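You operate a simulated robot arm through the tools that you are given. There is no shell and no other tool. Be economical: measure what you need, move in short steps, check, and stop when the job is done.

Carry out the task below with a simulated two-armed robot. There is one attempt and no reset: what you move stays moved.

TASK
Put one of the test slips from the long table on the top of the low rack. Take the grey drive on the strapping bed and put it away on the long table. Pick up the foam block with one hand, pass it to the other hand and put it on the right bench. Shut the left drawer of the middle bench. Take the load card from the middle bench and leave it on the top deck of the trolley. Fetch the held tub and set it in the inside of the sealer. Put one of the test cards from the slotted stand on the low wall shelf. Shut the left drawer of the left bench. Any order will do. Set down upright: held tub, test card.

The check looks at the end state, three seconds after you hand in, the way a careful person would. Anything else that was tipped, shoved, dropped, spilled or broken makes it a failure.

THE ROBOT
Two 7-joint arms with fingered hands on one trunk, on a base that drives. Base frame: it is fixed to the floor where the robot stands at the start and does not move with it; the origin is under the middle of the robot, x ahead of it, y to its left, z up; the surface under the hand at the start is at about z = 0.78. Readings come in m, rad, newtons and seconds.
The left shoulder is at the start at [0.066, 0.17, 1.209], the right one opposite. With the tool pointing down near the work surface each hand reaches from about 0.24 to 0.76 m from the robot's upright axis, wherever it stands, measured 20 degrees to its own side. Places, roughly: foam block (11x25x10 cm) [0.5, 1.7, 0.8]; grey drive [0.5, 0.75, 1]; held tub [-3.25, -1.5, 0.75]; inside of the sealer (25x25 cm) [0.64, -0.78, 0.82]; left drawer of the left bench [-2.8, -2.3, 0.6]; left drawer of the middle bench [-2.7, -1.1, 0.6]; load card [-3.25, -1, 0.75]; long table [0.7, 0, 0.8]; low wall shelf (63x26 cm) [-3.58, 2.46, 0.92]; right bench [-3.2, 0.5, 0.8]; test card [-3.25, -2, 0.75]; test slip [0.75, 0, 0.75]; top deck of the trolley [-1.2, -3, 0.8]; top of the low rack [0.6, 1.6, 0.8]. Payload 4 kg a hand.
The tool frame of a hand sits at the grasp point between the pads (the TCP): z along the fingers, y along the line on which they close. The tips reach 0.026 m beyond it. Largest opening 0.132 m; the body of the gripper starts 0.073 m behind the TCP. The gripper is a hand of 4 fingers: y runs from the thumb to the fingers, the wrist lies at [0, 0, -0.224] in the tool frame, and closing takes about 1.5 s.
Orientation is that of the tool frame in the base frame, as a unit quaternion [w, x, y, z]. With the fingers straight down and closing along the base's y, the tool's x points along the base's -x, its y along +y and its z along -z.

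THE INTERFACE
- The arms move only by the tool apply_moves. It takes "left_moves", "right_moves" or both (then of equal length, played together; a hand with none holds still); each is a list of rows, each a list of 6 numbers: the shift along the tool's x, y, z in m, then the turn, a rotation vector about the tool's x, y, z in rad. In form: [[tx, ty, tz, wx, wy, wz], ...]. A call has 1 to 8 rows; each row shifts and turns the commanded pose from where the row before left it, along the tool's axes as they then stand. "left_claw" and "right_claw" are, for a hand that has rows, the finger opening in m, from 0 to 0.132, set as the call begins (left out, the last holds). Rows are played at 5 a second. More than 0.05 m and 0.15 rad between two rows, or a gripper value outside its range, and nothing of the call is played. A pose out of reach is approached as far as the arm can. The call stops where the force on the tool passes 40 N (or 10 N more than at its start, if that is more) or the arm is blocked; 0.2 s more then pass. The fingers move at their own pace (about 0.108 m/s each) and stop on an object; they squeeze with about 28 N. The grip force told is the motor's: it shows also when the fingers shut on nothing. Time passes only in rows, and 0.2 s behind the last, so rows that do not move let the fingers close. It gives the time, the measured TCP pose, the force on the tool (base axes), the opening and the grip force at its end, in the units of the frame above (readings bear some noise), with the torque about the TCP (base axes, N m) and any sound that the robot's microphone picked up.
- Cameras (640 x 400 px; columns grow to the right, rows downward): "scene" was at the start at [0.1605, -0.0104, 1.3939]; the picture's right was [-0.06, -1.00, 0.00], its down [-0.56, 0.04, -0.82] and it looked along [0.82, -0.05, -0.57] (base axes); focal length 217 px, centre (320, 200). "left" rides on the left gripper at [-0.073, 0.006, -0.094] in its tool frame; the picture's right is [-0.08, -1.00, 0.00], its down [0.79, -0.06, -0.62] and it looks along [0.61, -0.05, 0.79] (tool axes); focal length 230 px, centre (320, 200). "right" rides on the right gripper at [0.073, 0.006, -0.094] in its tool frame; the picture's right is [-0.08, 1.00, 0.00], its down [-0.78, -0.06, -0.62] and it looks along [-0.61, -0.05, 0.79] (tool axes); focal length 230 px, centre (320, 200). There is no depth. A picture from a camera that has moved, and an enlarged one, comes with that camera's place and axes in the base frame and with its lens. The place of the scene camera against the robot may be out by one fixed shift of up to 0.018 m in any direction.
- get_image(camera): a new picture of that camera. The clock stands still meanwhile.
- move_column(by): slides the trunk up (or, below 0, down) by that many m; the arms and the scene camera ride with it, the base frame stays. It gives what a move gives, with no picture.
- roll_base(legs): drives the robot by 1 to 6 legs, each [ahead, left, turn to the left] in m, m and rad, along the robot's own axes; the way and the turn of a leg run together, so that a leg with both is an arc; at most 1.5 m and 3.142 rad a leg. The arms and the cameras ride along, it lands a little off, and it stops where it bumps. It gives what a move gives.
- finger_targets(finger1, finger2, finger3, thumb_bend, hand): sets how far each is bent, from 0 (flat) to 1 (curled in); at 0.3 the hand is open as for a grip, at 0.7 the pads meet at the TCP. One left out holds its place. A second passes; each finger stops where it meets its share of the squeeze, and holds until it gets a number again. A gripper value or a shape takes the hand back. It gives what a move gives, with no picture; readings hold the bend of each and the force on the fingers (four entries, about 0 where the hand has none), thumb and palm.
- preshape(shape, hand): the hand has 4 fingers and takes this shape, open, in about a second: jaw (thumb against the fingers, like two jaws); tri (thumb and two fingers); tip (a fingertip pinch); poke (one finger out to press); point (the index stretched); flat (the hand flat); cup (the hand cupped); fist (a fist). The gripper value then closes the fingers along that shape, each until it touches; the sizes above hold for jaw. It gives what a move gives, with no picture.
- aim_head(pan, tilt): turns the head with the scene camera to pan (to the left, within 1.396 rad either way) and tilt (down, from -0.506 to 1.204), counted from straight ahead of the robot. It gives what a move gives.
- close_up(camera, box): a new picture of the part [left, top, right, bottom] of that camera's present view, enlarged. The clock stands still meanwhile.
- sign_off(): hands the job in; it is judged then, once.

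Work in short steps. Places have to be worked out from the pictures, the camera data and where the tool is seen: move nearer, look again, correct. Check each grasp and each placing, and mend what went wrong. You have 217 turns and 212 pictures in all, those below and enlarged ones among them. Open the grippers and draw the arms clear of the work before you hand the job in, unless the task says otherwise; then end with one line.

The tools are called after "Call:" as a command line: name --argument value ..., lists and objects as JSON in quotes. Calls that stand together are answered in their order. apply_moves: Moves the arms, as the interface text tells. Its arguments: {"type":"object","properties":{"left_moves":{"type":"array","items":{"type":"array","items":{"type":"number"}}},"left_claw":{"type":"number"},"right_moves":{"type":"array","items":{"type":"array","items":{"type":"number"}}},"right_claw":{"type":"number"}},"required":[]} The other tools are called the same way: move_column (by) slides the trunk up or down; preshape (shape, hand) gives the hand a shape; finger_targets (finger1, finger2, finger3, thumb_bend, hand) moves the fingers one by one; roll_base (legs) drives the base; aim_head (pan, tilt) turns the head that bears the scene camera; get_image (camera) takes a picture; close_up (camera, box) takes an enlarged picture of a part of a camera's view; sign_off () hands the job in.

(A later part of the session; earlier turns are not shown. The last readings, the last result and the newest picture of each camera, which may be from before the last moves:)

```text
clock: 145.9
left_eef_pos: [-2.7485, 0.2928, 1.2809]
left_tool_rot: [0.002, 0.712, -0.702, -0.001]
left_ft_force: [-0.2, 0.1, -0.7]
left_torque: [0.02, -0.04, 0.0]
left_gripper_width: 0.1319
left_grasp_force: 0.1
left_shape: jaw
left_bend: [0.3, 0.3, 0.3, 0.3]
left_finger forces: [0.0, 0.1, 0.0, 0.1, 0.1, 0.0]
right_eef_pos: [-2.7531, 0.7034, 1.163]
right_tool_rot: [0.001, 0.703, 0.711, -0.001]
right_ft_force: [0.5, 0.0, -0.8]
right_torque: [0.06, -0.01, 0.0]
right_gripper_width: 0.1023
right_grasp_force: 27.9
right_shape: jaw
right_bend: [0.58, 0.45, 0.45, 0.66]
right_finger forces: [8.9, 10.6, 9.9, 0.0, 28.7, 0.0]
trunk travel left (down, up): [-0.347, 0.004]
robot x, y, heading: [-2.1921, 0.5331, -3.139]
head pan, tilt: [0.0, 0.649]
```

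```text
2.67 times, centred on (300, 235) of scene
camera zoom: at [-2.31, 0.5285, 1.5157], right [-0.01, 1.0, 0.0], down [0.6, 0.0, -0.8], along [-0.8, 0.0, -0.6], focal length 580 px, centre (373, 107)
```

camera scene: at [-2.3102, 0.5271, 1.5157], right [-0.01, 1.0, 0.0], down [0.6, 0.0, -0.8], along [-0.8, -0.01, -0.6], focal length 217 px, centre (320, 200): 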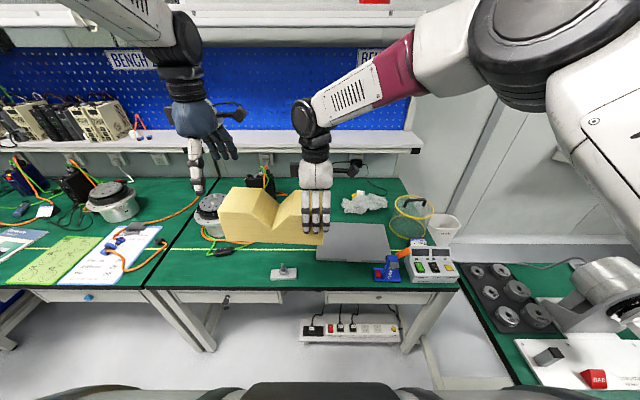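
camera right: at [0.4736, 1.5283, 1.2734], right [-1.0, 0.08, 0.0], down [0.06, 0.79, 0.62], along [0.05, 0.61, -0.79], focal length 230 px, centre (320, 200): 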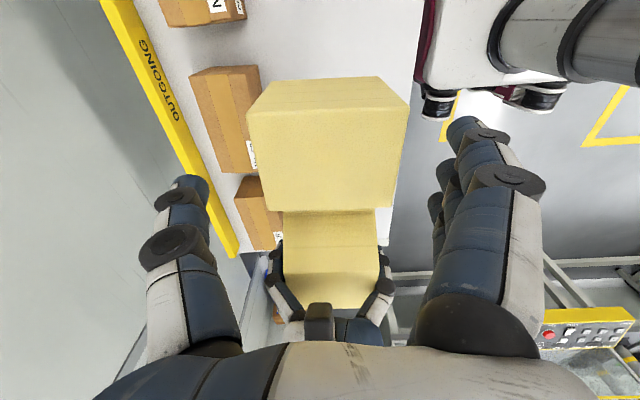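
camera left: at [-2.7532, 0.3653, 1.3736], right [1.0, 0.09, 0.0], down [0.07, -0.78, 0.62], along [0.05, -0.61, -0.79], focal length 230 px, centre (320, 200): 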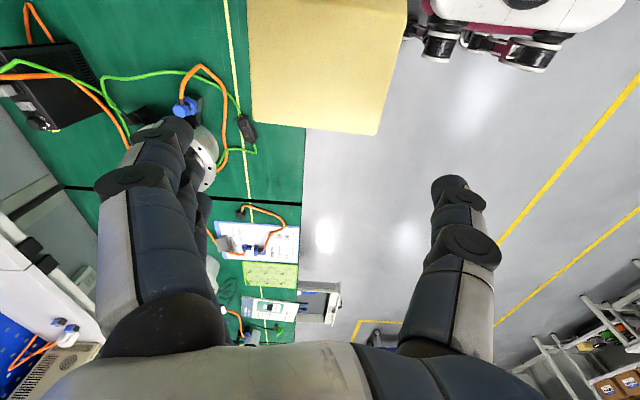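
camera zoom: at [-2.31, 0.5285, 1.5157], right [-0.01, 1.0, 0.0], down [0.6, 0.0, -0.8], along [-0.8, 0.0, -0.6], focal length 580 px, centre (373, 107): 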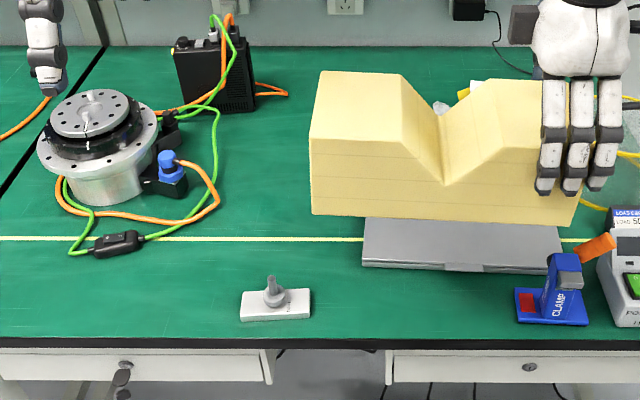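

There's a free patch x≈-3.2…-2.87, y≈0.30–0.49 between the motor and the grey plate. I turn the foam lengthwise (right wrist +90°) and shift the base left.

Call:
apply_moves --right_moves '[[0, 0, 0, 0, 0, 0.15], [0, 0, 0, 0, 0, 0.15], [0, 0, 0, 0, 0, 0.15], [0, 0, 0, 0, 0, 0.15], [0, 0, 0, 0, 0, 0.15], [0, 0, 0, 0, 0, 0.15], [0, 0, 0, 0, 0, 0.15], [0, 0, 0, 0, 0, 0.15]]'

Call:
apply_moves --right_moves '[[0, 0, 0, 0, 0, 0.13], [0, 0, 0, 0, 0, 0.13], [0, 0, 0, 0, 0, 0.11], [0, 0, 0, 0, 0, 0]]'

Call:
roll_base --legs '[[0.12, 0.3, 0]]'

Call:
aim_head --pan -0.2 --tilt 0.7

Call:
get_image --camera "scene"

Call:
get_image --camera "right"

```text
clock: 147.7
left_eef_pos: [-2.7484, 0.2912, 1.2809]
left_tool_rot: [0.001, 0.712, -0.702, -0.002]
left_ft_force: [0.6, -0.3, 0.6]
left_torque: [-0.01, 0.04, 0.01]
left_gripper_width: 0.1322
left_grasp_force: 0.1
left_shape: jaw
left_bend: [0.3, 0.3, 0.3, 0.3]
left_finger forces: [0.0, 0.0, 0.0, 0.0, 0.0, 0.0]
right_eef_pos: [-2.7541, 0.7043, 1.1621]
right_tool_rot: [0.001, 0.982, 0.189, 0.0]
right_ft_force: [-0.7, -0.4, -1.6]
right_torque: [0.04, -0.11, 0.0]
right_gripper_width: 0.1024
right_grasp_force: 27.6
right_shape: jaw
right_bend: [0.58, 0.45, 0.45, 0.66]
right_finger forces: [8.5, 10.7, 9.8, 0.0, 28.5, 0.1]
trunk travel left (down, up): [-0.347, 0.004]
robot x, y, heading: [-2.193, 0.5364, -3.138]
head pan, tilt: [0.0, 0.649]
```

```text
clock: 148.7
left_eef_pos: [-2.7488, 0.2921, 1.2793]
left_tool_rot: [0.002, 0.712, -0.702, -0.002]
left_ft_force: [0.6, 0.7, 0.2]
left_torque: [0.0, -0.01, 0.0]
left_gripper_width: 0.1322
left_grasp_force: 0.1
left_shape: jaw
left_bend: [0.3, 0.3, 0.3, 0.3]
left_finger forces: [0.0, 0.0, 0.0, 0.0, 0.1, 0.1]
right_eef_pos: [-2.7547, 0.7024, 1.1623]
right_tool_rot: [0.0, 1.0, 0.006, -0.001]
right_ft_force: [0.4, -0.2, -2.0]
right_torque: [-0.01, -0.07, 0.03]
right_gripper_width: 0.102
right_grasp_force: 28.5
right_shape: jaw
right_bend: [0.58, 0.45, 0.45, 0.66]
right_finger forces: [8.3, 10.7, 9.8, 0.0, 28.4, 0.1]
trunk travel left (down, up): [-0.347, 0.004]
robot x, y, heading: [-2.1928, 0.5329, -3.136]
head pan, tilt: [0.0, 0.649]
```

```text
clock: 152.0
left_eef_pos: [-2.8695, -0.0155, 1.2806]
left_tool_rot: [0.001, 0.71, -0.704, -0.001]
left_ft_force: [0.0, -0.2, -0.6]
left_torque: [0.02, 0.02, 0.0]
left_gripper_width: 0.1318
left_grasp_force: 0.0
left_shape: jaw
left_bend: [0.3, 0.3, 0.3, 0.3]
left_finger forces: [0.0, 0.1, 0.0, 0.1, 0.1, 0.0]
right_eef_pos: [-2.8718, 0.3951, 1.1609]
right_tool_rot: [0.0, 1.0, 0.004, 0.0]
right_ft_force: [0.2, -0.2, -1.2]
right_torque: [-0.01, -0.05, 0.02]
right_gripper_width: 0.1025
right_grasp_force: 27.7
right_shape: jaw
right_bend: [0.58, 0.45, 0.45, 0.66]
right_finger forces: [8.4, 10.8, 9.7, 0.0, 28.4, 0.0]
trunk travel left (down, up): [-0.347, 0.004]
robot x, y, heading: [-2.3132, 0.2247, -3.14]
head pan, tilt: [0.0, 0.649]
```

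```text
clock: 152.8
left_eef_pos: [-2.8696, -0.0149, 1.2806]
left_tool_rot: [0.001, 0.71, -0.704, -0.001]
left_ft_force: [-0.3, 0.5, -0.2]
left_torque: [0.02, 0.0, -0.01]
left_gripper_width: 0.1321
left_grasp_force: 0.1
left_shape: jaw
left_bend: [0.3, 0.3, 0.3, 0.3]
left_finger forces: [0.0, 0.0, 0.1, 0.0, 0.0, 0.1]
right_eef_pos: [-2.8723, 0.3969, 1.1607]
right_tool_rot: [0.0, 1.0, 0.004, 0.001]
right_ft_force: [0.2, 1.0, -0.5]
right_torque: [-0.02, -0.08, 0.01]
right_gripper_width: 0.1023
right_grasp_force: 28.2
right_shape: jaw
right_bend: [0.58, 0.45, 0.45, 0.66]
right_finger forces: [8.4, 10.8, 9.8, 0.1, 28.4, 0.0]
trunk travel left (down, up): [-0.347, 0.004]
robot x, y, heading: [-2.312, 0.2206, -3.136]
head pan, tilt: [-0.201, 0.7]
```

```text
141 pictures are left
camera scene: at [-2.4265, 0.2356, 1.5114], right [0.2, 0.98, 0.0], down [0.63, -0.13, -0.77], along [-0.75, 0.15, -0.64], focal length 217 px, centre (320, 200)
```

scene: 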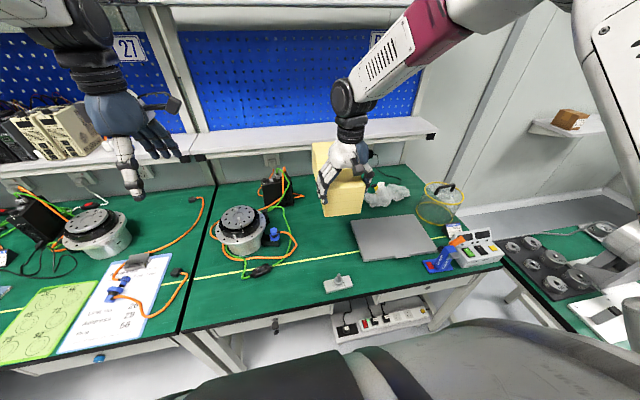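

```text
140 pictures are left
camera right: at [-2.7995, 0.3908, 1.2544], right [-0.07, -1.0, 0.0], down [-0.79, 0.05, 0.62], along [-0.61, 0.04, -0.79], focal length 230 px, centre (320, 200)
```

right: 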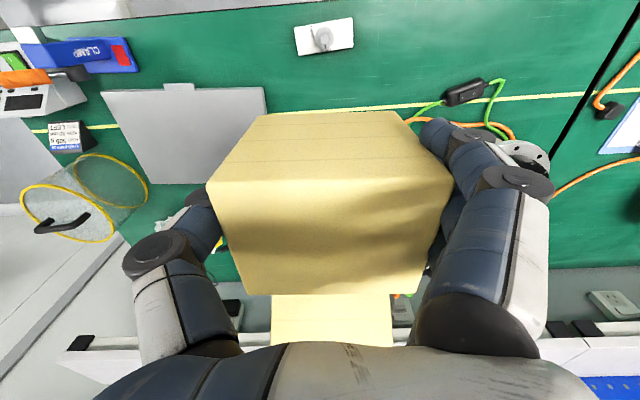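

Plate edge y≈0.51, cables y≤0.27, mount front at x≈-2.845. I set TCP to (-2.915, 0.39) and lower.

Call:
apply_moves --right_moves '[[-0.043, 0.006, 0, 0, 0, 0], [0, 0, 0.045, 0, 0, 0], [0, 0, 0.045, 0, 0, 0], [0, 0, 0.045, 0, 0, 0], [0, 0, 0.045, 0, 0, 0], [0, 0, 0.04, 0, 0, 0], [0, 0, 0, 0, 0, 0]]'

Call:
get_image --camera "scene"

Call:
get_image --camera "right"

```text
clock: 154.4
left_eef_pos: [-2.8682, -0.015, 1.2792]
left_tool_rot: [0.002, 0.71, -0.704, -0.002]
left_ft_force: [-0.5, 0.4, 0.0]
left_torque: [-0.01, 0.02, 0.02]
left_gripper_width: 0.132
left_grasp_force: 0.0
left_shape: jaw
left_bend: [0.3, 0.3, 0.3, 0.3]
left_finger forces: [0.1, 0.0, 0.0, 0.0, 0.0, 0.1]
right_eef_pos: [-2.9149, 0.3911, 0.9442]
right_tool_rot: [0.0, 1.0, 0.004, 0.0]
right_ft_force: [-0.3, -0.7, -0.4]
right_torque: [0.01, -0.06, -0.02]
right_gripper_width: 0.1019
right_grasp_force: 28.2
right_shape: jaw
right_bend: [0.59, 0.45, 0.45, 0.66]
right_finger forces: [8.4, 10.9, 9.9, 0.0, 28.3, 0.0]
trunk travel left (down, up): [-0.347, 0.004]
robot x, y, heading: [-2.3088, 0.2236, -3.14]
head pan, tilt: [-0.201, 0.7]
```

```text
139 pictures are left
camera scene: at [-2.4259, 0.2356, 1.5114], right [0.2, 0.98, 0.0], down [0.63, -0.13, -0.77], along [-0.75, 0.15, -0.64], focal length 217 px, centre (320, 200)
```

scene: 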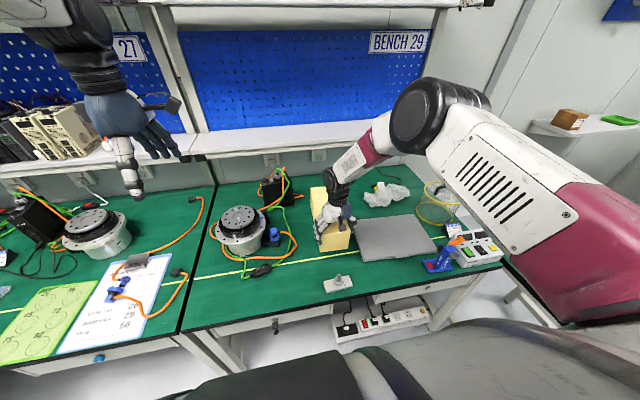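

```text
138 pictures are left
camera right: at [-2.8419, 0.3855, 1.0368], right [-0.07, -1.0, 0.0], down [-0.79, 0.05, 0.62], along [-0.62, 0.04, -0.79], focal length 230 px, centre (320, 200)
```

right: 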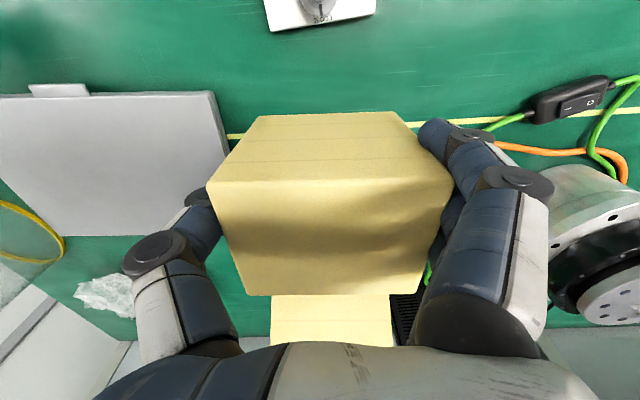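

Good clearance. Lower gently to contact.

Call:
apply_moves --right_moves '[[0, 0, 0.03, 0, 0, 0], [0, 0, 0.02, 0, 0, 0], [0, 0, 0.01, 0, 0, 0], [0, 0, 0.008, 0, 0, 0], [0, 0, 0.007, 0, 0, 0], [0, 0, 0, 0, 0, 0]]'

Call:
close_up --camera "scene" --box '[240, 150, 440, 300]'

```text
clock: 155.8
left_eef_pos: [-2.8684, -0.0158, 1.2811]
left_tool_rot: [0.002, 0.71, -0.704, -0.003]
left_ft_force: [0.3, 0.7, 0.4]
left_torque: [0.01, -0.03, 0.0]
left_gripper_width: 0.1318
left_grasp_force: 0.1
left_shape: jaw
left_bend: [0.3, 0.3, 0.3, 0.3]
left_finger forces: [0.1, 0.0, 0.0, 0.0, 0.1, 0.0]
right_eef_pos: [-2.9145, 0.3903, 0.8667]
right_tool_rot: [0.0, 1.0, 0.006, 0.001]
right_ft_force: [0.9, -0.3, -1.5]
right_torque: [-0.01, -0.09, -0.01]
right_gripper_width: 0.1019
right_grasp_force: 27.8
right_shape: jaw
right_bend: [0.59, 0.45, 0.45, 0.66]
right_finger forces: [8.6, 11.0, 9.9, 0.0, 28.3, 0.0]
trunk travel left (down, up): [-0.347, 0.004]
robot x, y, heading: [-2.3137, 0.2231, -3.139]
head pan, tilt: [-0.201, 0.7]
```

```text
2.67 times, centred on (340, 225) of scene
camera zoom: at [-2.4264, 0.2356, 1.5114], right [0.2, 0.98, 0.0], down [0.63, -0.13, -0.76], along [-0.75, 0.15, -0.64], focal length 580 px, centre (267, 133)
```

zoom: 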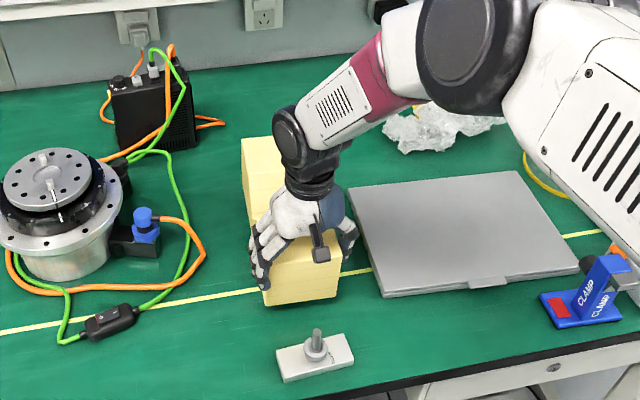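

Almost down. Continue until contact.

Call:
apply_moves --right_moves '[[0, 0, 0.006, 0, 0, 0], [0, 0, 0.006, 0, 0, 0], [0, 0, 0.006, 0, 0, 0], [0, 0, 0.006, 0, 0, 0], [0, 0, 0.006, 0, 0, 0], [0, 0, 0.006, 0, 0, 0]]'

```text
clock: 157.2
left_eef_pos: [-2.8681, -0.0163, 1.2816]
left_tool_rot: [0.002, 0.71, -0.705, -0.003]
left_ft_force: [0.5, 0.8, 0.1]
left_torque: [-0.01, 0.01, -0.04]
left_gripper_width: 0.1319
left_grasp_force: 0.0
left_shape: jaw
left_bend: [0.3, 0.3, 0.3, 0.3]
left_finger forces: [0.1, 0.0, 0.1, 0.0, 0.1, 0.0]
right_eef_pos: [-2.9165, 0.3897, 0.8341]
right_tool_rot: [0.0, 1.0, 0.005, -0.003]
right_ft_force: [-1.9, -0.5, 17.8]
right_torque: [0.47, -0.33, 0.01]
right_gripper_width: 0.1019
right_grasp_force: 27.8
right_shape: jaw
right_bend: [0.59, 0.45, 0.45, 0.66]
right_finger forces: [11.4, 12.8, 11.4, 0.0, 30.6, 0.0]
trunk travel left (down, up): [-0.347, 0.004]
robot x, y, heading: [-2.3121, 0.2237, -3.139]
head pan, tilt: [-0.201, 0.7]
```

Contact at z 0.834 (bench surface ≈0.75). Release and lift.

Call:
apply_moves --right_moves '[[0, 0, -0.002, 0, 0, 0], [0, 0, 0, 0, 0, 0], [0, 0, 0, 0, 0, 0], [0, 0, 0, 0, 0, 0], [0, 0, -0.03, 0, 0, 0], [0, 0, -0.04, 0, 0, 0], [0, 0, -0.04, 0, 0, 0], [0, 0, -0.04, 0, 0, 0]]' --right_claw 0.132

Call:
apply_moves --right_moves '[[0, 0, -0.045, 0, 0, 0], [0, 0, -0.045, 0, 0, 0], [0, 0, -0.045, 0, 0, 0], [0, 0, -0.045, 0, 0, 0]]'

Call:
get_image --camera "scene"

```text
clock: 159.0
left_eef_pos: [-2.868, -0.0158, 1.2805]
left_tool_rot: [0.002, 0.71, -0.704, -0.003]
left_ft_force: [-0.5, 0.4, -0.3]
left_torque: [0.0, 0.0, 0.02]
left_gripper_width: 0.1319
left_grasp_force: 0.0
left_shape: jaw
left_bend: [0.3, 0.3, 0.3, 0.3]
left_finger forces: [0.0, 0.0, 0.0, 0.1, 0.1, 0.0]
right_eef_pos: [-2.9128, 0.389, 0.9831]
right_tool_rot: [0.0, 1.0, 0.005, 0.0]
right_ft_force: [0.4, -0.2, 0.2]
right_torque: [0.02, 0.03, -0.04]
right_gripper_width: 0.132
right_grasp_force: 0.1
right_shape: jaw
right_bend: [0.3, 0.3, 0.3, 0.3]
right_finger forces: [0.1, 0.1, 0.1, 0.0, 0.0, 0.0]
trunk travel left (down, up): [-0.347, 0.004]
robot x, y, heading: [-2.3129, 0.2254, -3.141]
head pan, tilt: [-0.201, 0.7]
```

```text
clock: 160.0
left_eef_pos: [-2.8679, -0.0154, 1.2804]
left_tool_rot: [0.001, 0.71, -0.704, -0.002]
left_ft_force: [0.8, 0.0, 0.2]
left_torque: [0.03, 0.02, -0.01]
left_gripper_width: 0.1321
left_grasp_force: 0.0
left_shape: jaw
left_bend: [0.3, 0.3, 0.3, 0.3]
left_finger forces: [0.0, 0.0, 0.0, 0.0, 0.0, 0.0]
right_eef_pos: [-2.9151, 0.3893, 1.162]
right_tool_rot: [0.0, 1.0, 0.005, 0.001]
right_ft_force: [-0.2, -0.9, -0.1]
right_torque: [0.03, 0.0, -0.01]
right_gripper_width: 0.132
right_grasp_force: 0.1
right_shape: jaw
right_bend: [0.3, 0.3, 0.3, 0.3]
right_finger forces: [0.0, 0.0, 0.1, 0.0, 0.0, 0.1]
trunk travel left (down, up): [-0.347, 0.004]
robot x, y, heading: [-2.3098, 0.2274, -3.133]
head pan, tilt: [-0.201, 0.7]
```

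```text
136 pictures are left
camera scene: at [-2.4255, 0.2356, 1.5115], right [0.2, 0.98, 0.0], down [0.63, -0.13, -0.77], along [-0.75, 0.15, -0.64], focal length 217 px, centre (320, 200)
```

scene: 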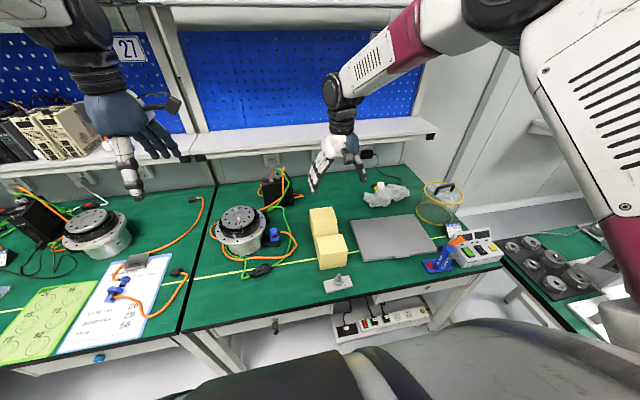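

Foam stands well on the right bench. I back off a little, drive left to the middle bench and look for the drawer, load card and tub.

Call:
roll_base --legs '[[-0.25, 0, 0], [0, 1.1, 0]]'

Call:
aim_head --pan 0.15 --tilt 0.6

Call:
get_image --camera "scene"

Call:
aim_head --pan 0.9 --tilt 0.5

Call:
get_image --camera "scene"

```text
clock: 171.4
left_eef_pos: [-2.6018, -1.1292, 1.2806]
left_tool_rot: [0.003, 0.716, -0.698, -0.001]
left_ft_force: [0.6, 0.6, -0.3]
left_torque: [0.01, 0.0, 0.01]
left_gripper_width: 0.1318
left_grasp_force: 0.1
left_shape: jaw
left_bend: [0.3, 0.3, 0.3, 0.3]
left_finger forces: [0.1, 0.1, 0.1, 0.1, 0.0, 0.1]
right_eef_pos: [-2.6564, -0.7247, 1.1622]
right_tool_rot: [-0.001, 1.0, 0.012, -0.001]
right_ft_force: [-0.1, -0.5, 0.4]
right_torque: [0.0, 0.02, 0.02]
right_gripper_width: 0.132
right_grasp_force: 0.1
right_shape: jaw
right_bend: [0.3, 0.3, 0.3, 0.3]
right_finger forces: [0.1, 0.1, 0.0, 0.0, 0.0, 0.0]
trunk travel left (down, up): [-0.347, 0.004]
robot x, y, heading: [-2.0495, -0.8762, -3.123]
head pan, tilt: [-0.201, 0.7]
```

```text
clock: 172.2
left_eef_pos: [-2.6023, -1.1296, 1.2802]
left_tool_rot: [0.002, 0.716, -0.698, -0.002]
left_ft_force: [-0.3, -0.4, 0.4]
left_torque: [0.02, 0.01, 0.01]
left_gripper_width: 0.1319
left_grasp_force: 0.1
left_shape: jaw
left_bend: [0.3, 0.3, 0.3, 0.3]
left_finger forces: [0.0, 0.0, 0.1, 0.0, 0.0, 0.1]
right_eef_pos: [-2.6565, -0.7262, 1.1636]
right_tool_rot: [0.0, 1.0, 0.013, 0.0]
right_ft_force: [-0.6, -0.8, 0.0]
right_torque: [0.01, 0.0, 0.02]
right_gripper_width: 0.1318
right_grasp_force: 0.1
right_shape: jaw
right_bend: [0.3, 0.3, 0.3, 0.3]
right_finger forces: [0.1, 0.0, 0.0, 0.0, 0.0, 0.0]
trunk travel left (down, up): [-0.347, 0.004]
robot x, y, heading: [-2.048, -0.8796, -3.124]
head pan, tilt: [0.15, 0.6]
```

```text
135 pictures are left
camera scene: at [-2.1672, -0.9004, 1.52], right [-0.17, 0.99, 0.0], down [0.56, 0.09, -0.82], along [-0.81, -0.14, -0.57], focal length 217 px, centre (320, 200)
```

scene: 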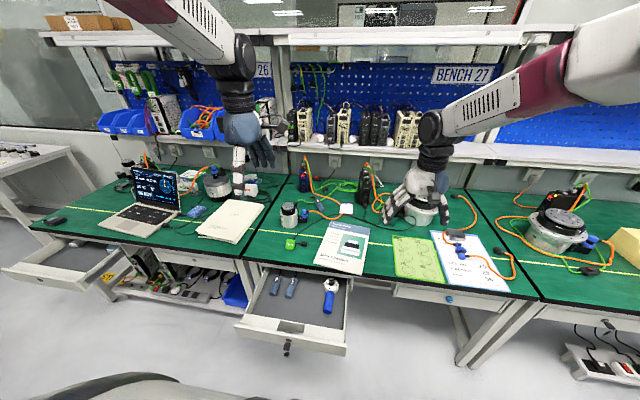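

```text
clock: 173.3
left_eef_pos: [-2.6027, -1.1275, 1.2809]
left_tool_rot: [0.001, 0.716, -0.698, -0.002]
left_ft_force: [0.1, 0.2, 0.8]
left_torque: [-0.03, -0.01, 0.0]
left_gripper_width: 0.1318
left_grasp_force: 0.1
left_shape: jaw
left_bend: [0.3, 0.3, 0.3, 0.3]
left_finger forces: [0.0, 0.0, 0.0, 0.0, 0.1, 0.1]
right_eef_pos: [-2.6564, -0.7251, 1.1619]
right_tool_rot: [0.0, 1.0, 0.014, -0.001]
right_ft_force: [-0.5, 0.7, 0.0]
right_torque: [0.01, -0.02, -0.01]
right_gripper_width: 0.132
right_grasp_force: 0.1
right_shape: jaw
right_bend: [0.3, 0.3, 0.3, 0.3]
right_finger forces: [0.0, 0.0, 0.1, 0.0, 0.1, 0.0]
trunk travel left (down, up): [-0.347, 0.004]
robot x, y, heading: [-2.049, -0.8821, -3.123]
head pan, tilt: [0.901, 0.499]
```

```text
134 pictures are left
camera scene: at [-2.1353, -0.958, 1.5291], right [-0.79, 0.61, 0.0], down [0.29, 0.38, -0.88], along [-0.53, -0.7, -0.48], focal length 217 px, centre (320, 200)
```

scene: 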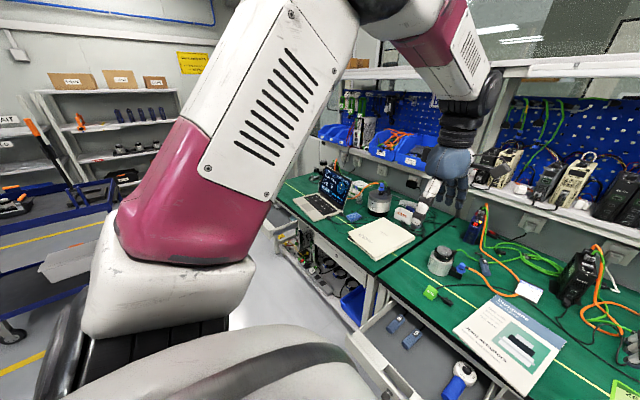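

The left drawer of each bench stands open. I enlarge to identify the load card, tub and test cards.

Call:
aim_head --pan 0.15 --tilt 0.6

Call:
close_up --camera "scene" --box '[270, 150, 530, 310]'

Call:
close_up --camera "scene" --box '[80, 90, 340, 250]'

```text
clock: 174.4
left_eef_pos: [-2.6016, -1.1288, 1.2798]
left_tool_rot: [0.002, 0.716, -0.698, -0.001]
left_ft_force: [0.4, -0.4, 0.2]
left_torque: [-0.01, -0.03, -0.02]
left_gripper_width: 0.1322
left_grasp_force: 0.2
left_shape: jaw
left_bend: [0.3, 0.3, 0.3, 0.3]
left_finger forces: [0.0, 0.0, 0.0, 0.0, 0.0, 0.0]
right_eef_pos: [-2.6566, -0.7254, 1.1632]
right_tool_rot: [0.001, 1.0, 0.013, 0.0]
right_ft_force: [0.1, 0.3, -0.8]
right_torque: [0.03, -0.01, -0.01]
right_gripper_width: 0.132
right_grasp_force: 0.1
right_shape: jaw
right_bend: [0.3, 0.3, 0.3, 0.3]
right_finger forces: [0.0, 0.1, 0.0, 0.1, 0.0, 0.0]
trunk travel left (down, up): [-0.347, 0.004]
robot x, y, heading: [-2.0518, -0.8825, -3.119]
head pan, tilt: [0.15, 0.6]
```

```text
2.46 times, centred on (400, 230) of scene
camera zoom: at [-2.1671, -0.9007, 1.52], right [-0.17, 0.99, 0.0], down [0.56, 0.1, -0.83], along [-0.81, -0.14, -0.56], focal length 535 px, centre (123, 126)
```

zoom: 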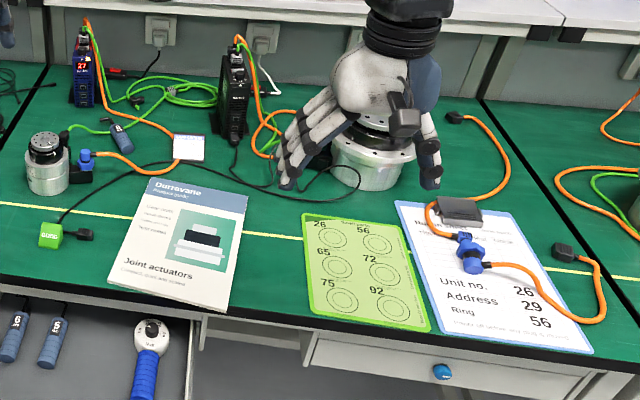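

```text
2.46 times, centred on (210, 170) of scene
camera zoom: at [-2.1671, -0.9007, 1.52], right [-0.17, 0.99, 0.0], down [0.56, 0.1, -0.83], along [-0.81, -0.14, -0.56], focal length 535 px, centre (591, 274)
```

zoom: 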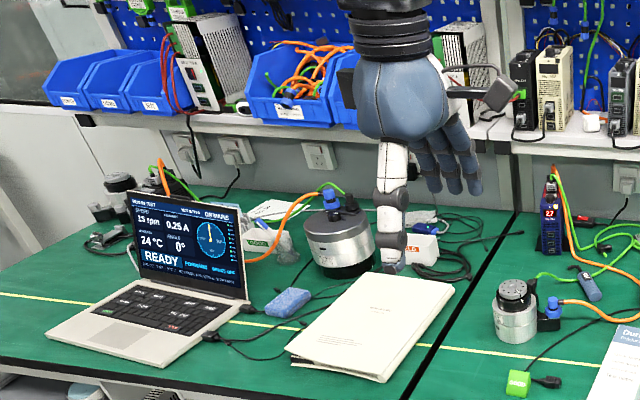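

Load card: small white card near (-3.22, -0.92); HELD tub near (-3.31, -1.59). First the middle bench's left drawer: I back up a little, pitch the left hand forward and raise the right hand out of the way.

Call:
roll_base --legs '[[-0.12, 0, -0.02]]'

Call:
apply_moves --left_moves '[[0, 0, 0, -0.15, 0, 0], [0, 0, 0, -0.15, 0, 0], [0, 0, 0, -0.15, 0, 0], [0, 0, 0, -0.15, 0, 0], [0, 0, 0, -0.15, 0, 0], [0, 0, 0, -0.15, 0, 0], [0, 0, 0, -0.15, 0, 0], [0, 0, 0, -0.15, 0, 0]]' --right_moves '[[0, 0, -0.03, 0, 0, 0], [0, 0, -0.03, 0, 0, 0], [0, 0, -0.03, 0, 0, 0], [0, 0, -0.03, 0, 0, 0], [0, 0, -0.03, 0, 0, 0], [0, 0, 0, 0, 0, 0], [0, 0, 0, 0, 0, 0], [0, 0, 0, 0, 0, 0]]' --left_claw 0.0

Call:
get_image --camera "scene"

```text
clock: 175.6
left_eef_pos: [-2.4887, -1.1169, 1.28]
left_tool_rot: [0.002, 0.711, -0.703, -0.001]
left_ft_force: [0.6, 0.7, 0.8]
left_torque: [0.0, 0.06, -0.04]
left_gripper_width: 0.132
left_grasp_force: 0.0
left_shape: jaw
left_bend: [0.3, 0.3, 0.3, 0.3]
left_finger forces: [0.0, 0.1, 0.0, 0.0, 0.0, 0.1]
right_eef_pos: [-2.5348, -0.7135, 1.1629]
right_tool_rot: [0.0, 1.0, 0.005, 0.001]
right_ft_force: [-0.2, 0.1, 0.6]
right_torque: [0.0, 0.02, -0.01]
right_gripper_width: 0.132
right_grasp_force: 0.1
right_shape: jaw
right_bend: [0.3, 0.3, 0.3, 0.3]
right_finger forces: [0.0, 0.1, 0.0, 0.0, 0.1, 0.0]
trunk travel left (down, up): [-0.347, 0.004]
robot x, y, heading: [-1.9306, -0.8838, -3.14]
head pan, tilt: [0.15, 0.6]
```

```text
clock: 177.4
left_eef_pos: [-2.488, -1.117, 1.2803]
left_tool_rot: [0.402, 0.585, -0.58, -0.399]
left_ft_force: [0.7, 0.8, 0.2]
left_torque: [0.02, -0.01, 0.01]
left_gripper_width: 0.0
left_grasp_force: 28.2
left_shape: jaw
left_bend: [0.68, 0.58, 0.68, 0.66]
left_finger forces: [0.1, 0.1, 0.0, 0.0, 0.1, 0.0]
right_eef_pos: [-2.5367, -0.7141, 1.3107]
right_tool_rot: [0.0, 1.0, 0.004, 0.001]
right_ft_force: [0.2, -0.4, -0.2]
right_torque: [0.0, -0.01, 0.03]
right_gripper_width: 0.132
right_grasp_force: 0.1
right_shape: jaw
right_bend: [0.3, 0.3, 0.3, 0.3]
right_finger forces: [0.0, 0.0, 0.0, 0.0, 0.1, 0.1]
trunk travel left (down, up): [-0.347, 0.004]
robot x, y, heading: [-1.9274, -0.8782, -3.139]
head pan, tilt: [0.15, 0.6]
```

```text
131 pictures are left
camera scene: at [-2.0497, -0.8971, 1.5199], right [-0.15, 0.99, 0.0], down [0.56, 0.08, -0.82], along [-0.82, -0.12, -0.57], focal length 217 px, centre (320, 200)
```

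scene: 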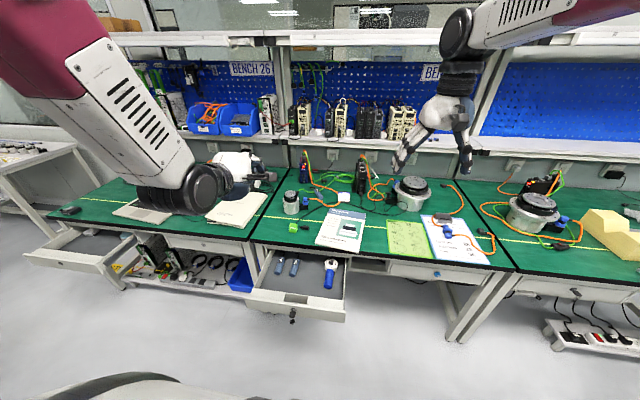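

Drawer front ≈ x -2.50, y -1.25…-0.88, top z≈0.70. I back 0.12 m and lower the trunk to bring the hand to drawer height.

Call:
roll_base --legs '[[-0.14, 0, 0]]'

Call:
move_column --by -0.3

Call:
get_image --camera "left"

Call:
get_image --camera "scene"

```text
clock: 178.8
left_eef_pos: [-2.3488, -1.1182, 1.2807]
left_tool_rot: [0.402, 0.585, -0.58, -0.399]
left_ft_force: [0.2, -0.1, -0.8]
left_torque: [-0.02, -0.04, -0.01]
left_gripper_width: 0.0001
left_grasp_force: 27.7
left_shape: jaw
left_bend: [0.68, 0.58, 0.68, 0.66]
left_finger forces: [0.0, 0.0, 0.0, 0.1, 0.0, 0.1]
right_eef_pos: [-2.3968, -0.7142, 1.3117]
right_tool_rot: [0.0, 1.0, 0.004, -0.001]
right_ft_force: [0.3, 0.7, 0.0]
right_torque: [0.0, 0.01, -0.01]
right_gripper_width: 0.1317
right_grasp_force: 0.0
right_shape: jaw
right_bend: [0.3, 0.3, 0.3, 0.3]
right_finger forces: [0.1, 0.0, 0.1, 0.0, 0.0, 0.1]
trunk travel left (down, up): [-0.347, 0.004]
robot x, y, heading: [-1.7916, -0.8768, -3.137]
head pan, tilt: [0.15, 0.6]
```

```text
clock: 181.8
left_eef_pos: [-2.386, -1.1185, 0.7773]
left_tool_rot: [0.27, 0.657, -0.652, -0.265]
left_ft_force: [1.5, 0.1, 0.0]
left_torque: [-0.02, 0.0, -0.01]
left_gripper_width: 0.0
left_grasp_force: 28.0
left_shape: jaw
left_bend: [0.68, 0.58, 0.68, 0.66]
left_finger forces: [0.0, 0.1, 0.0, 0.1, 0.0, 0.0]
right_eef_pos: [-2.3967, -0.7144, 1.0125]
right_tool_rot: [-0.001, 1.0, 0.004, -0.001]
right_ft_force: [-0.5, 0.1, 0.6]
right_torque: [0.01, 0.02, 0.0]
right_gripper_width: 0.1319
right_grasp_force: 0.0
right_shape: jaw
right_bend: [0.3, 0.3, 0.3, 0.3]
right_finger forces: [0.0, 0.0, 0.0, 0.1, 0.0, 0.0]
trunk travel left (down, up): [-0.047, 0.304]
robot x, y, heading: [-1.7929, -0.8856, -3.137]
head pan, tilt: [0.15, 0.6]
```

```text
130 pictures are left
camera left: at [-2.3225, -1.0429, 0.8478], right [0.71, 0.08, -0.7], down [0.48, -0.78, 0.4], along [-0.51, -0.62, -0.59], focal length 230 px, centre (320, 200)
```

left: 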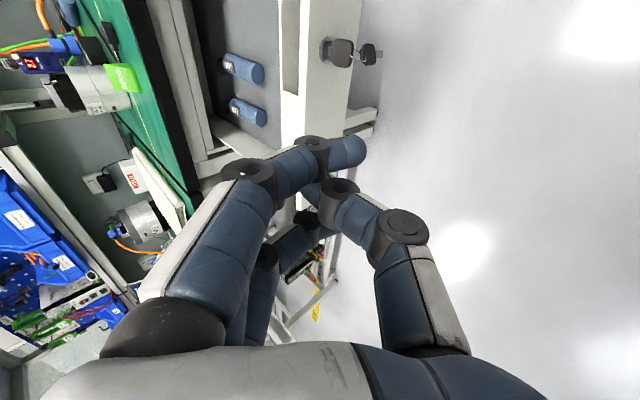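

```text
129 pictures are left
camera scene: at [-2.094, -0.8972, 1.1999], right [-0.15, 0.99, 0.0], down [0.56, 0.09, -0.83], along [-0.82, -0.12, -0.56], focal length 217 px, centre (320, 200)
```

scene: 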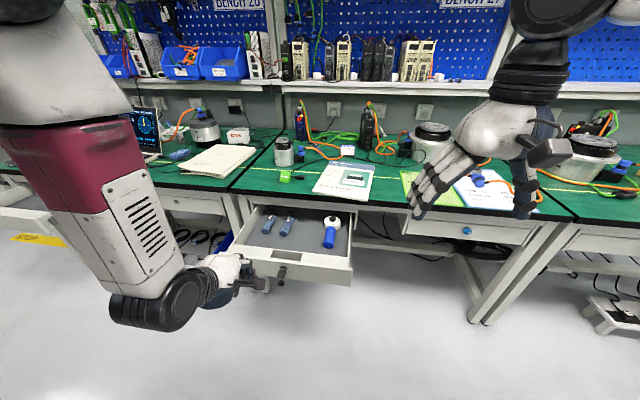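

The hand sits before the drawer front. I check how the commanded pose stands with a zero move.

Call:
apply_moves --left_moves '[[0, 0, 0, 0, 0, 0], [0, 0, 0, 0, 0, 0]]'

```text
clock: 182.4
left_eef_pos: [-2.3857, -1.1185, 0.7761]
left_tool_rot: [0.269, 0.657, -0.652, -0.265]
left_ft_force: [-0.6, -0.9, -0.2]
left_torque: [0.0, 0.03, 0.0]
left_gripper_width: 0.0
left_grasp_force: 28.2
left_shape: jaw
left_bend: [0.68, 0.58, 0.68, 0.66]
left_finger forces: [0.0, 0.0, 0.1, 0.0, 0.0, 0.1]
right_eef_pos: [-2.3975, -0.7135, 1.0122]
right_tool_rot: [0.0, 1.0, 0.005, 0.0]
right_ft_force: [-0.3, 1.0, 0.4]
right_torque: [0.03, -0.03, 0.0]
right_gripper_width: 0.1319
right_grasp_force: 0.0
right_shape: jaw
right_bend: [0.3, 0.3, 0.3, 0.3]
right_finger forces: [0.0, 0.0, 0.0, 0.0, 0.0, 0.0]
trunk travel left (down, up): [-0.047, 0.304]
robot x, y, heading: [-1.7948, -0.8766, -3.138]
head pan, tilt: [0.15, 0.6]
```

I lower the fingertips to z≈0.64 and shift left to miss the key in the lock.

Call:
apply_moves --left_moves '[[0.01, -0.027, 0.027, 0, 0, 0], [0.01, -0.027, 0.027, 0, 0, 0], [0.01, -0.026, 0.028, 0, 0, 0], [0, 0, 0, 0, 0, 0]]'

Call:
get_image --camera "left"

Call:
close_up --camera "scene" --box '[190, 190, 370, 320]'

```text
clock: 183.4
left_eef_pos: [-2.386, -1.148, 0.6633]
left_tool_rot: [0.27, 0.657, -0.652, -0.266]
left_ft_force: [-0.5, 0.3, -0.5]
left_torque: [0.04, 0.0, -0.03]
left_gripper_width: 0.0003
left_grasp_force: 27.8
left_shape: jaw
left_bend: [0.68, 0.57, 0.68, 0.67]
left_finger forces: [0.0, 0.0, 0.0, 0.0, 0.0, 0.1]
right_eef_pos: [-2.3964, -0.7144, 1.0136]
right_tool_rot: [0.001, 1.0, 0.005, 0.0]
right_ft_force: [1.5, 0.4, 0.5]
right_torque: [0.0, 0.02, -0.01]
right_gripper_width: 0.132
right_grasp_force: 0.2
right_shape: jaw
right_bend: [0.3, 0.3, 0.3, 0.3]
right_finger forces: [0.0, 0.0, 0.0, 0.0, 0.1, 0.1]
trunk travel left (down, up): [-0.047, 0.304]
robot x, y, heading: [-1.7916, -0.8785, -3.142]
head pan, tilt: [0.15, 0.6]
```

```text
128 pictures are left
camera left: at [-2.3229, -1.0726, 0.7335], right [0.71, 0.08, -0.7], down [0.48, -0.78, 0.4], along [-0.51, -0.62, -0.59], focal length 230 px, centre (320, 200)
```

left: 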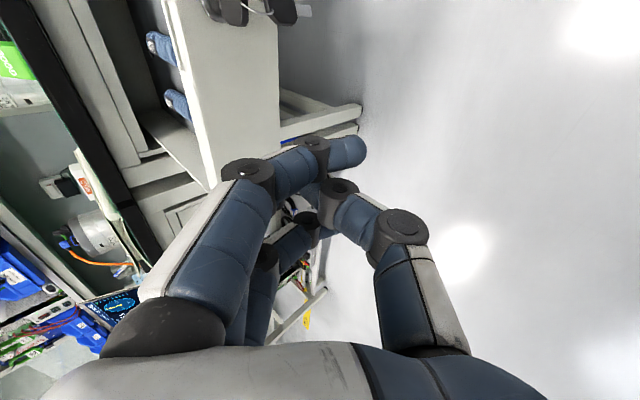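

```text
3.08 times, centred on (280, 255) of scene
camera zoom: at [-2.0943, -0.8972, 1.1997], right [-0.15, 0.99, 0.0], down [0.56, 0.09, -0.83], along [-0.82, -0.12, -0.56], focal length 669 px, centre (443, 31)
```

zoom: 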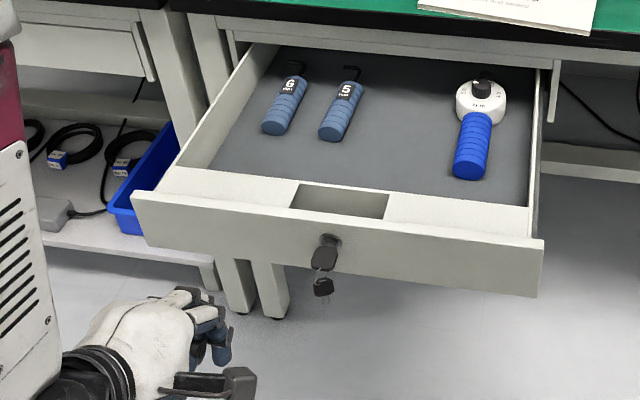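

Panel spans z 0.63–0.71. I raise tips to ≈0.67, move the base nearer, then push with the arm in small steps.

Call:
apply_moves --left_moves '[[0, 0.021, -0.021, 0, 0, 0], [0, 0, 0, 0, 0, 0]]'

Call:
roll_base --legs '[[0.07, 0, 0]]'

Call:
close_up --camera "scene" --box '[190, 190, 370, 320]'

```text
clock: 184.0
left_eef_pos: [-2.3853, -1.1483, 0.6913]
left_tool_rot: [0.269, 0.657, -0.653, -0.264]
left_ft_force: [0.7, -0.1, -0.7]
left_torque: [-0.01, 0.01, -0.01]
left_gripper_width: 0.0
left_grasp_force: 28.1
left_shape: jaw
left_bend: [0.68, 0.57, 0.68, 0.67]
left_finger forces: [0.0, 0.0, 0.0, 0.0, 0.1, 0.0]
right_eef_pos: [-2.3972, -0.7145, 1.0105]
right_tool_rot: [0.0, 1.0, 0.003, 0.001]
right_ft_force: [-0.8, 0.6, -0.8]
right_torque: [-0.02, 0.01, 0.0]
right_gripper_width: 0.132
right_grasp_force: 0.1
right_shape: jaw
right_bend: [0.3, 0.3, 0.3, 0.3]
right_finger forces: [0.1, 0.0, 0.0, 0.0, 0.0, 0.0]
trunk travel left (down, up): [-0.047, 0.304]
robot x, y, heading: [-1.7906, -0.8796, -3.14]
head pan, tilt: [0.15, 0.6]
```

```text
clock: 185.0
left_eef_pos: [-2.4551, -1.1486, 0.6916]
left_tool_rot: [0.269, 0.657, -0.653, -0.265]
left_ft_force: [-0.1, 0.3, 0.4]
left_torque: [0.02, -0.02, -0.01]
left_gripper_width: 0.0
left_grasp_force: 27.7
left_shape: jaw
left_bend: [0.68, 0.57, 0.68, 0.67]
left_finger forces: [0.0, 0.1, 0.0, 0.0, 0.0, 0.0]
right_eef_pos: [-2.4673, -0.7134, 1.0106]
right_tool_rot: [0.0, 1.0, 0.004, 0.001]
right_ft_force: [0.4, -0.3, -0.7]
right_torque: [0.0, -0.03, -0.02]
right_gripper_width: 0.1318
right_grasp_force: 0.1
right_shape: jaw
right_bend: [0.3, 0.3, 0.3, 0.3]
right_finger forces: [0.0, 0.0, 0.0, 0.1, 0.1, 0.0]
trunk travel left (down, up): [-0.047, 0.304]
robot x, y, heading: [-1.8568, -0.8779, -3.139]
head pan, tilt: [0.15, 0.6]
```

```text
3.08 times, centred on (280, 255) of scene
camera zoom: at [-2.165, -0.8974, 1.1992], right [-0.15, 0.99, 0.0], down [0.56, 0.09, -0.82], along [-0.82, -0.12, -0.57], focal length 669 px, centre (443, 31)
```

zoom: 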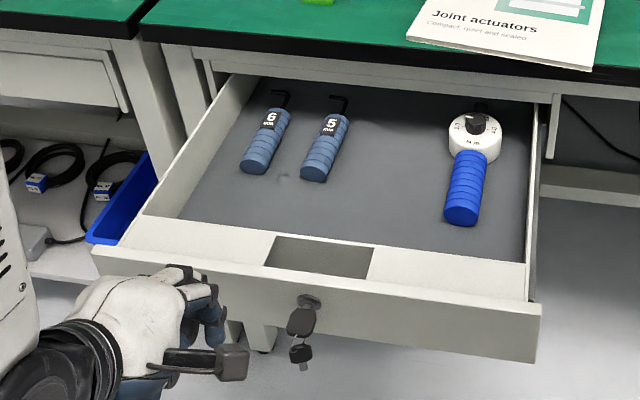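

In position. I push gently in steps of 2 cm.

Call:
apply_moves --left_moves '[[0, 0.0143, 0.014, 0, 0, 0], [0, 0.0143, 0.014, 0, 0, 0], [0, 0.0143, 0.014, 0, 0, 0], [0, 0.0143, 0.014, 0, 0, 0], [0, 0.0143, 0.014, 0, 0, 0], [0, 0.0143, 0.014, 0, 0, 0], [0, 0.0143, 0.014, 0, 0, 0], [0, 0.0143, 0.014, 0, 0, 0]]'

Call:
close_up --camera "scene" --box '[190, 160, 370, 320]'

```text
clock: 186.8
left_eef_pos: [-2.6142, -1.1502, 0.6922]
left_tool_rot: [0.268, 0.657, -0.652, -0.266]
left_ft_force: [0.1, 0.3, 0.3]
left_torque: [-0.02, -0.01, -0.04]
left_gripper_width: 0.0001
left_grasp_force: 28.1
left_shape: jaw
left_bend: [0.68, 0.57, 0.68, 0.67]
left_finger forces: [0.1, 0.0, 0.0, 0.0, 0.0, 0.0]
right_eef_pos: [-2.4671, -0.7152, 1.0109]
right_tool_rot: [0.0, 1.0, 0.005, 0.001]
right_ft_force: [0.5, 0.3, 0.9]
right_torque: [-0.04, 0.01, 0.01]
right_gripper_width: 0.132
right_grasp_force: 0.1
right_shape: jaw
right_bend: [0.3, 0.3, 0.3, 0.3]
right_finger forces: [0.1, 0.0, 0.1, 0.0, 0.1, 0.0]
trunk travel left (down, up): [-0.047, 0.304]
robot x, y, heading: [-1.8603, -0.8781, -3.139]
head pan, tilt: [0.15, 0.6]
```

```text
2.50 times, centred on (280, 240) of scene
camera zoom: at [-2.1645, -0.8974, 1.1993], right [-0.15, 0.99, 0.0], down [0.56, 0.09, -0.82], along [-0.82, -0.12, -0.57], focal length 543 px, centre (420, 100)
```

zoom: 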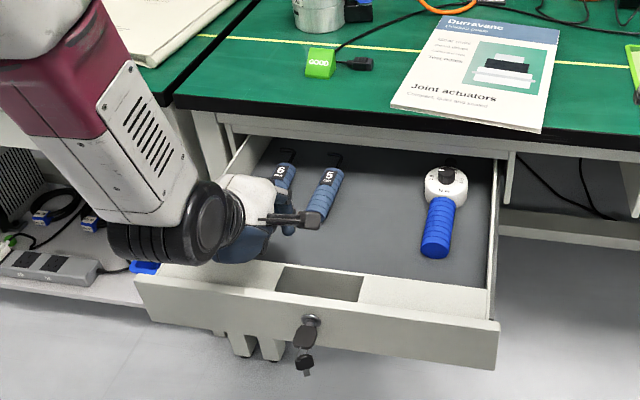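

The fingertips slid over the front panel, which is lower than I judged (top ≈0.665). I raise, draw back, lower and push again.

Call:
apply_moves --left_moves '[[0, 0.021, -0.021, 0, 0, 0], [0, -0.034, -0.034, 0, 0, 0], [0, -0.034, -0.034, 0, 0, 0], [0, -0.034, -0.034, 0, 0, 0], [0, -0.03, -0.03, 0, 0, 0], [0, -0.027, 0.027, 0, 0, 0], [0, -0.02, 0.02, 0, 0, 0], [0, 0, 0, 0, 0, 0]]'

Call:
close_up --camera "scene" --box '[190, 160, 370, 320]'

Call:
get_image --camera "left"

```text
clock: 188.6
left_eef_pos: [-2.4253, -1.1466, 0.6539]
left_tool_rot: [0.269, 0.657, -0.652, -0.266]
left_ft_force: [-0.6, 0.0, 0.4]
left_torque: [-0.01, -0.03, 0.02]
left_gripper_width: 0.0001
left_grasp_force: 28.0
left_shape: jaw
left_bend: [0.68, 0.57, 0.68, 0.67]
left_finger forces: [0.1, 0.0, 0.0, 0.0, 0.0, 0.0]
right_eef_pos: [-2.4669, -0.7144, 1.0122]
right_tool_rot: [-0.001, 1.0, 0.004, 0.0]
right_ft_force: [0.5, -0.8, 0.0]
right_torque: [0.0, 0.0, 0.0]
right_gripper_width: 0.132
right_grasp_force: 0.1
right_shape: jaw
right_bend: [0.3, 0.3, 0.3, 0.3]
right_finger forces: [0.0, 0.0, 0.0, 0.1, 0.1, 0.1]
trunk travel left (down, up): [-0.047, 0.304]
robot x, y, heading: [-1.861, -0.8789, -3.14]
head pan, tilt: [0.15, 0.6]
```

```text
2.50 times, centred on (280, 240) of scene
camera zoom: at [-2.1641, -0.8974, 1.1995], right [-0.15, 0.99, 0.0], down [0.56, 0.09, -0.83], along [-0.82, -0.12, -0.56], focal length 543 px, centre (420, 100)
```

zoom: 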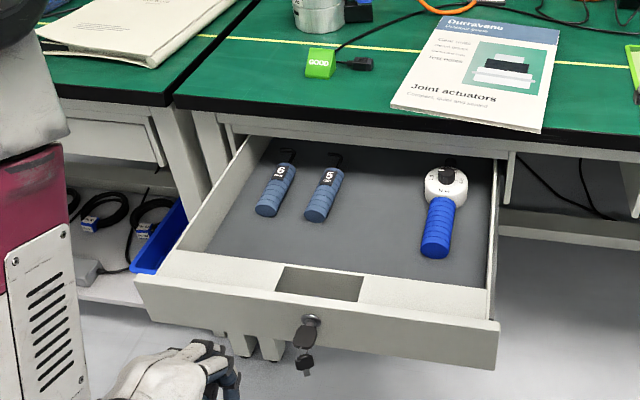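

```text
123 pictures are left
camera left: at [-2.3636, -1.0709, 0.7247], right [0.71, 0.08, -0.7], down [0.48, -0.78, 0.4], along [-0.51, -0.62, -0.59], focal length 230 px, centre (320, 200)
```

left: 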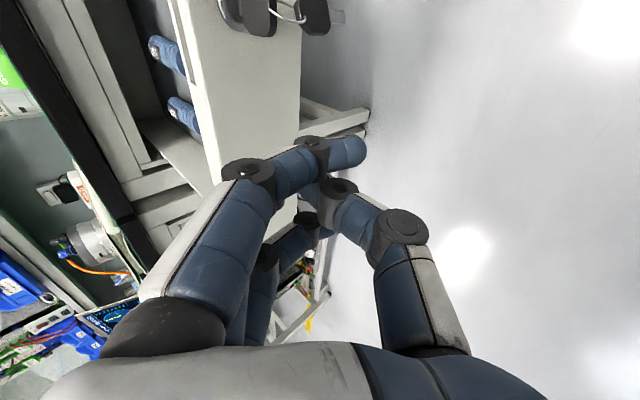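

By the hand camera the panel is at x≈-2.51, z 0.58–0.675, so tips at 0.64 will hit it. I move the base 6 cm ahead and push.

Call:
roll_base --legs '[[0.05, 0, 0]]'

Call:
apply_moves --left_moves '[[0, 0.0143, 0.014, 0, 0, 0], [0, 0.0143, 0.014, 0, 0, 0], [0, 0.0143, 0.014, 0, 0, 0], [0, 0.0143, 0.014, 0, 0, 0], [0, 0.0143, 0.014, 0, 0, 0]]'

Call:
close_up --camera "scene" --box '[190, 160, 370, 320]'

```text
clock: 189.5
left_eef_pos: [-2.4762, -1.1446, 0.6542]
left_tool_rot: [0.268, 0.657, -0.653, -0.265]
left_ft_force: [-0.1, 0.0, -0.3]
left_torque: [0.03, 0.0, 0.01]
left_gripper_width: 0.0
left_grasp_force: 28.2
left_shape: jaw
left_bend: [0.68, 0.57, 0.68, 0.67]
left_finger forces: [0.0, 0.0, 0.0, 0.1, 0.0, 0.0]
right_eef_pos: [-2.5174, -0.7137, 1.0112]
right_tool_rot: [0.0, 1.0, 0.004, 0.001]
right_ft_force: [-0.9, -0.4, 0.1]
right_torque: [-0.04, -0.01, 0.0]
right_gripper_width: 0.1319
right_grasp_force: 0.1
right_shape: jaw
right_bend: [0.3, 0.3, 0.3, 0.3]
right_finger forces: [0.0, 0.1, 0.0, 0.0, 0.0, 0.0]
trunk travel left (down, up): [-0.047, 0.304]
robot x, y, heading: [-1.91, -0.8777, -3.142]
head pan, tilt: [0.15, 0.6]
```

```text
clock: 190.7
left_eef_pos: [-2.5768, -1.1466, 0.655]
left_tool_rot: [0.269, 0.657, -0.652, -0.266]
left_ft_force: [0.1, 0.3, 0.4]
left_torque: [-0.01, -0.02, -0.01]
left_gripper_width: 0.0
left_grasp_force: 28.2
left_shape: jaw
left_bend: [0.68, 0.57, 0.68, 0.67]
left_finger forces: [0.1, 0.0, 0.0, 0.0, 0.1, 0.0]
right_eef_pos: [-2.5169, -0.7134, 1.0111]
right_tool_rot: [0.0, 1.0, 0.004, 0.001]
right_ft_force: [-0.4, 0.6, -0.4]
right_torque: [0.01, 0.0, 0.0]
right_gripper_width: 0.1319
right_grasp_force: 0.1
right_shape: jaw
right_bend: [0.3, 0.3, 0.3, 0.3]
right_finger forces: [0.0, 0.1, 0.0, 0.1, 0.0, 0.0]
trunk travel left (down, up): [-0.047, 0.304]
robot x, y, heading: [-1.9086, -0.8801, -3.141]
head pan, tilt: [0.15, 0.6]
```

```text
2.50 times, centred on (280, 240) of scene
camera zoom: at [-2.2139, -0.8972, 1.1993], right [-0.15, 0.99, 0.0], down [0.56, 0.08, -0.82], along [-0.82, -0.12, -0.57], focal length 543 px, centre (420, 100)
```

zoom: 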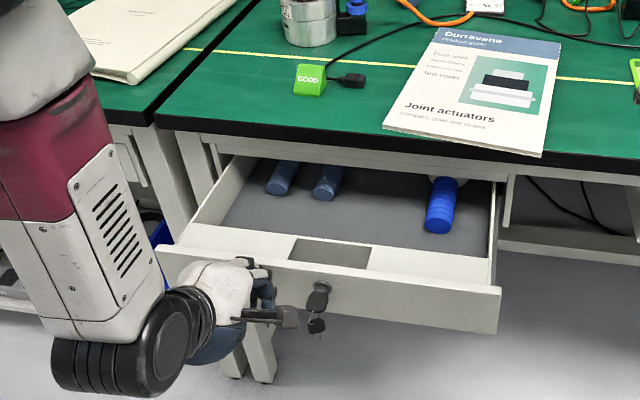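

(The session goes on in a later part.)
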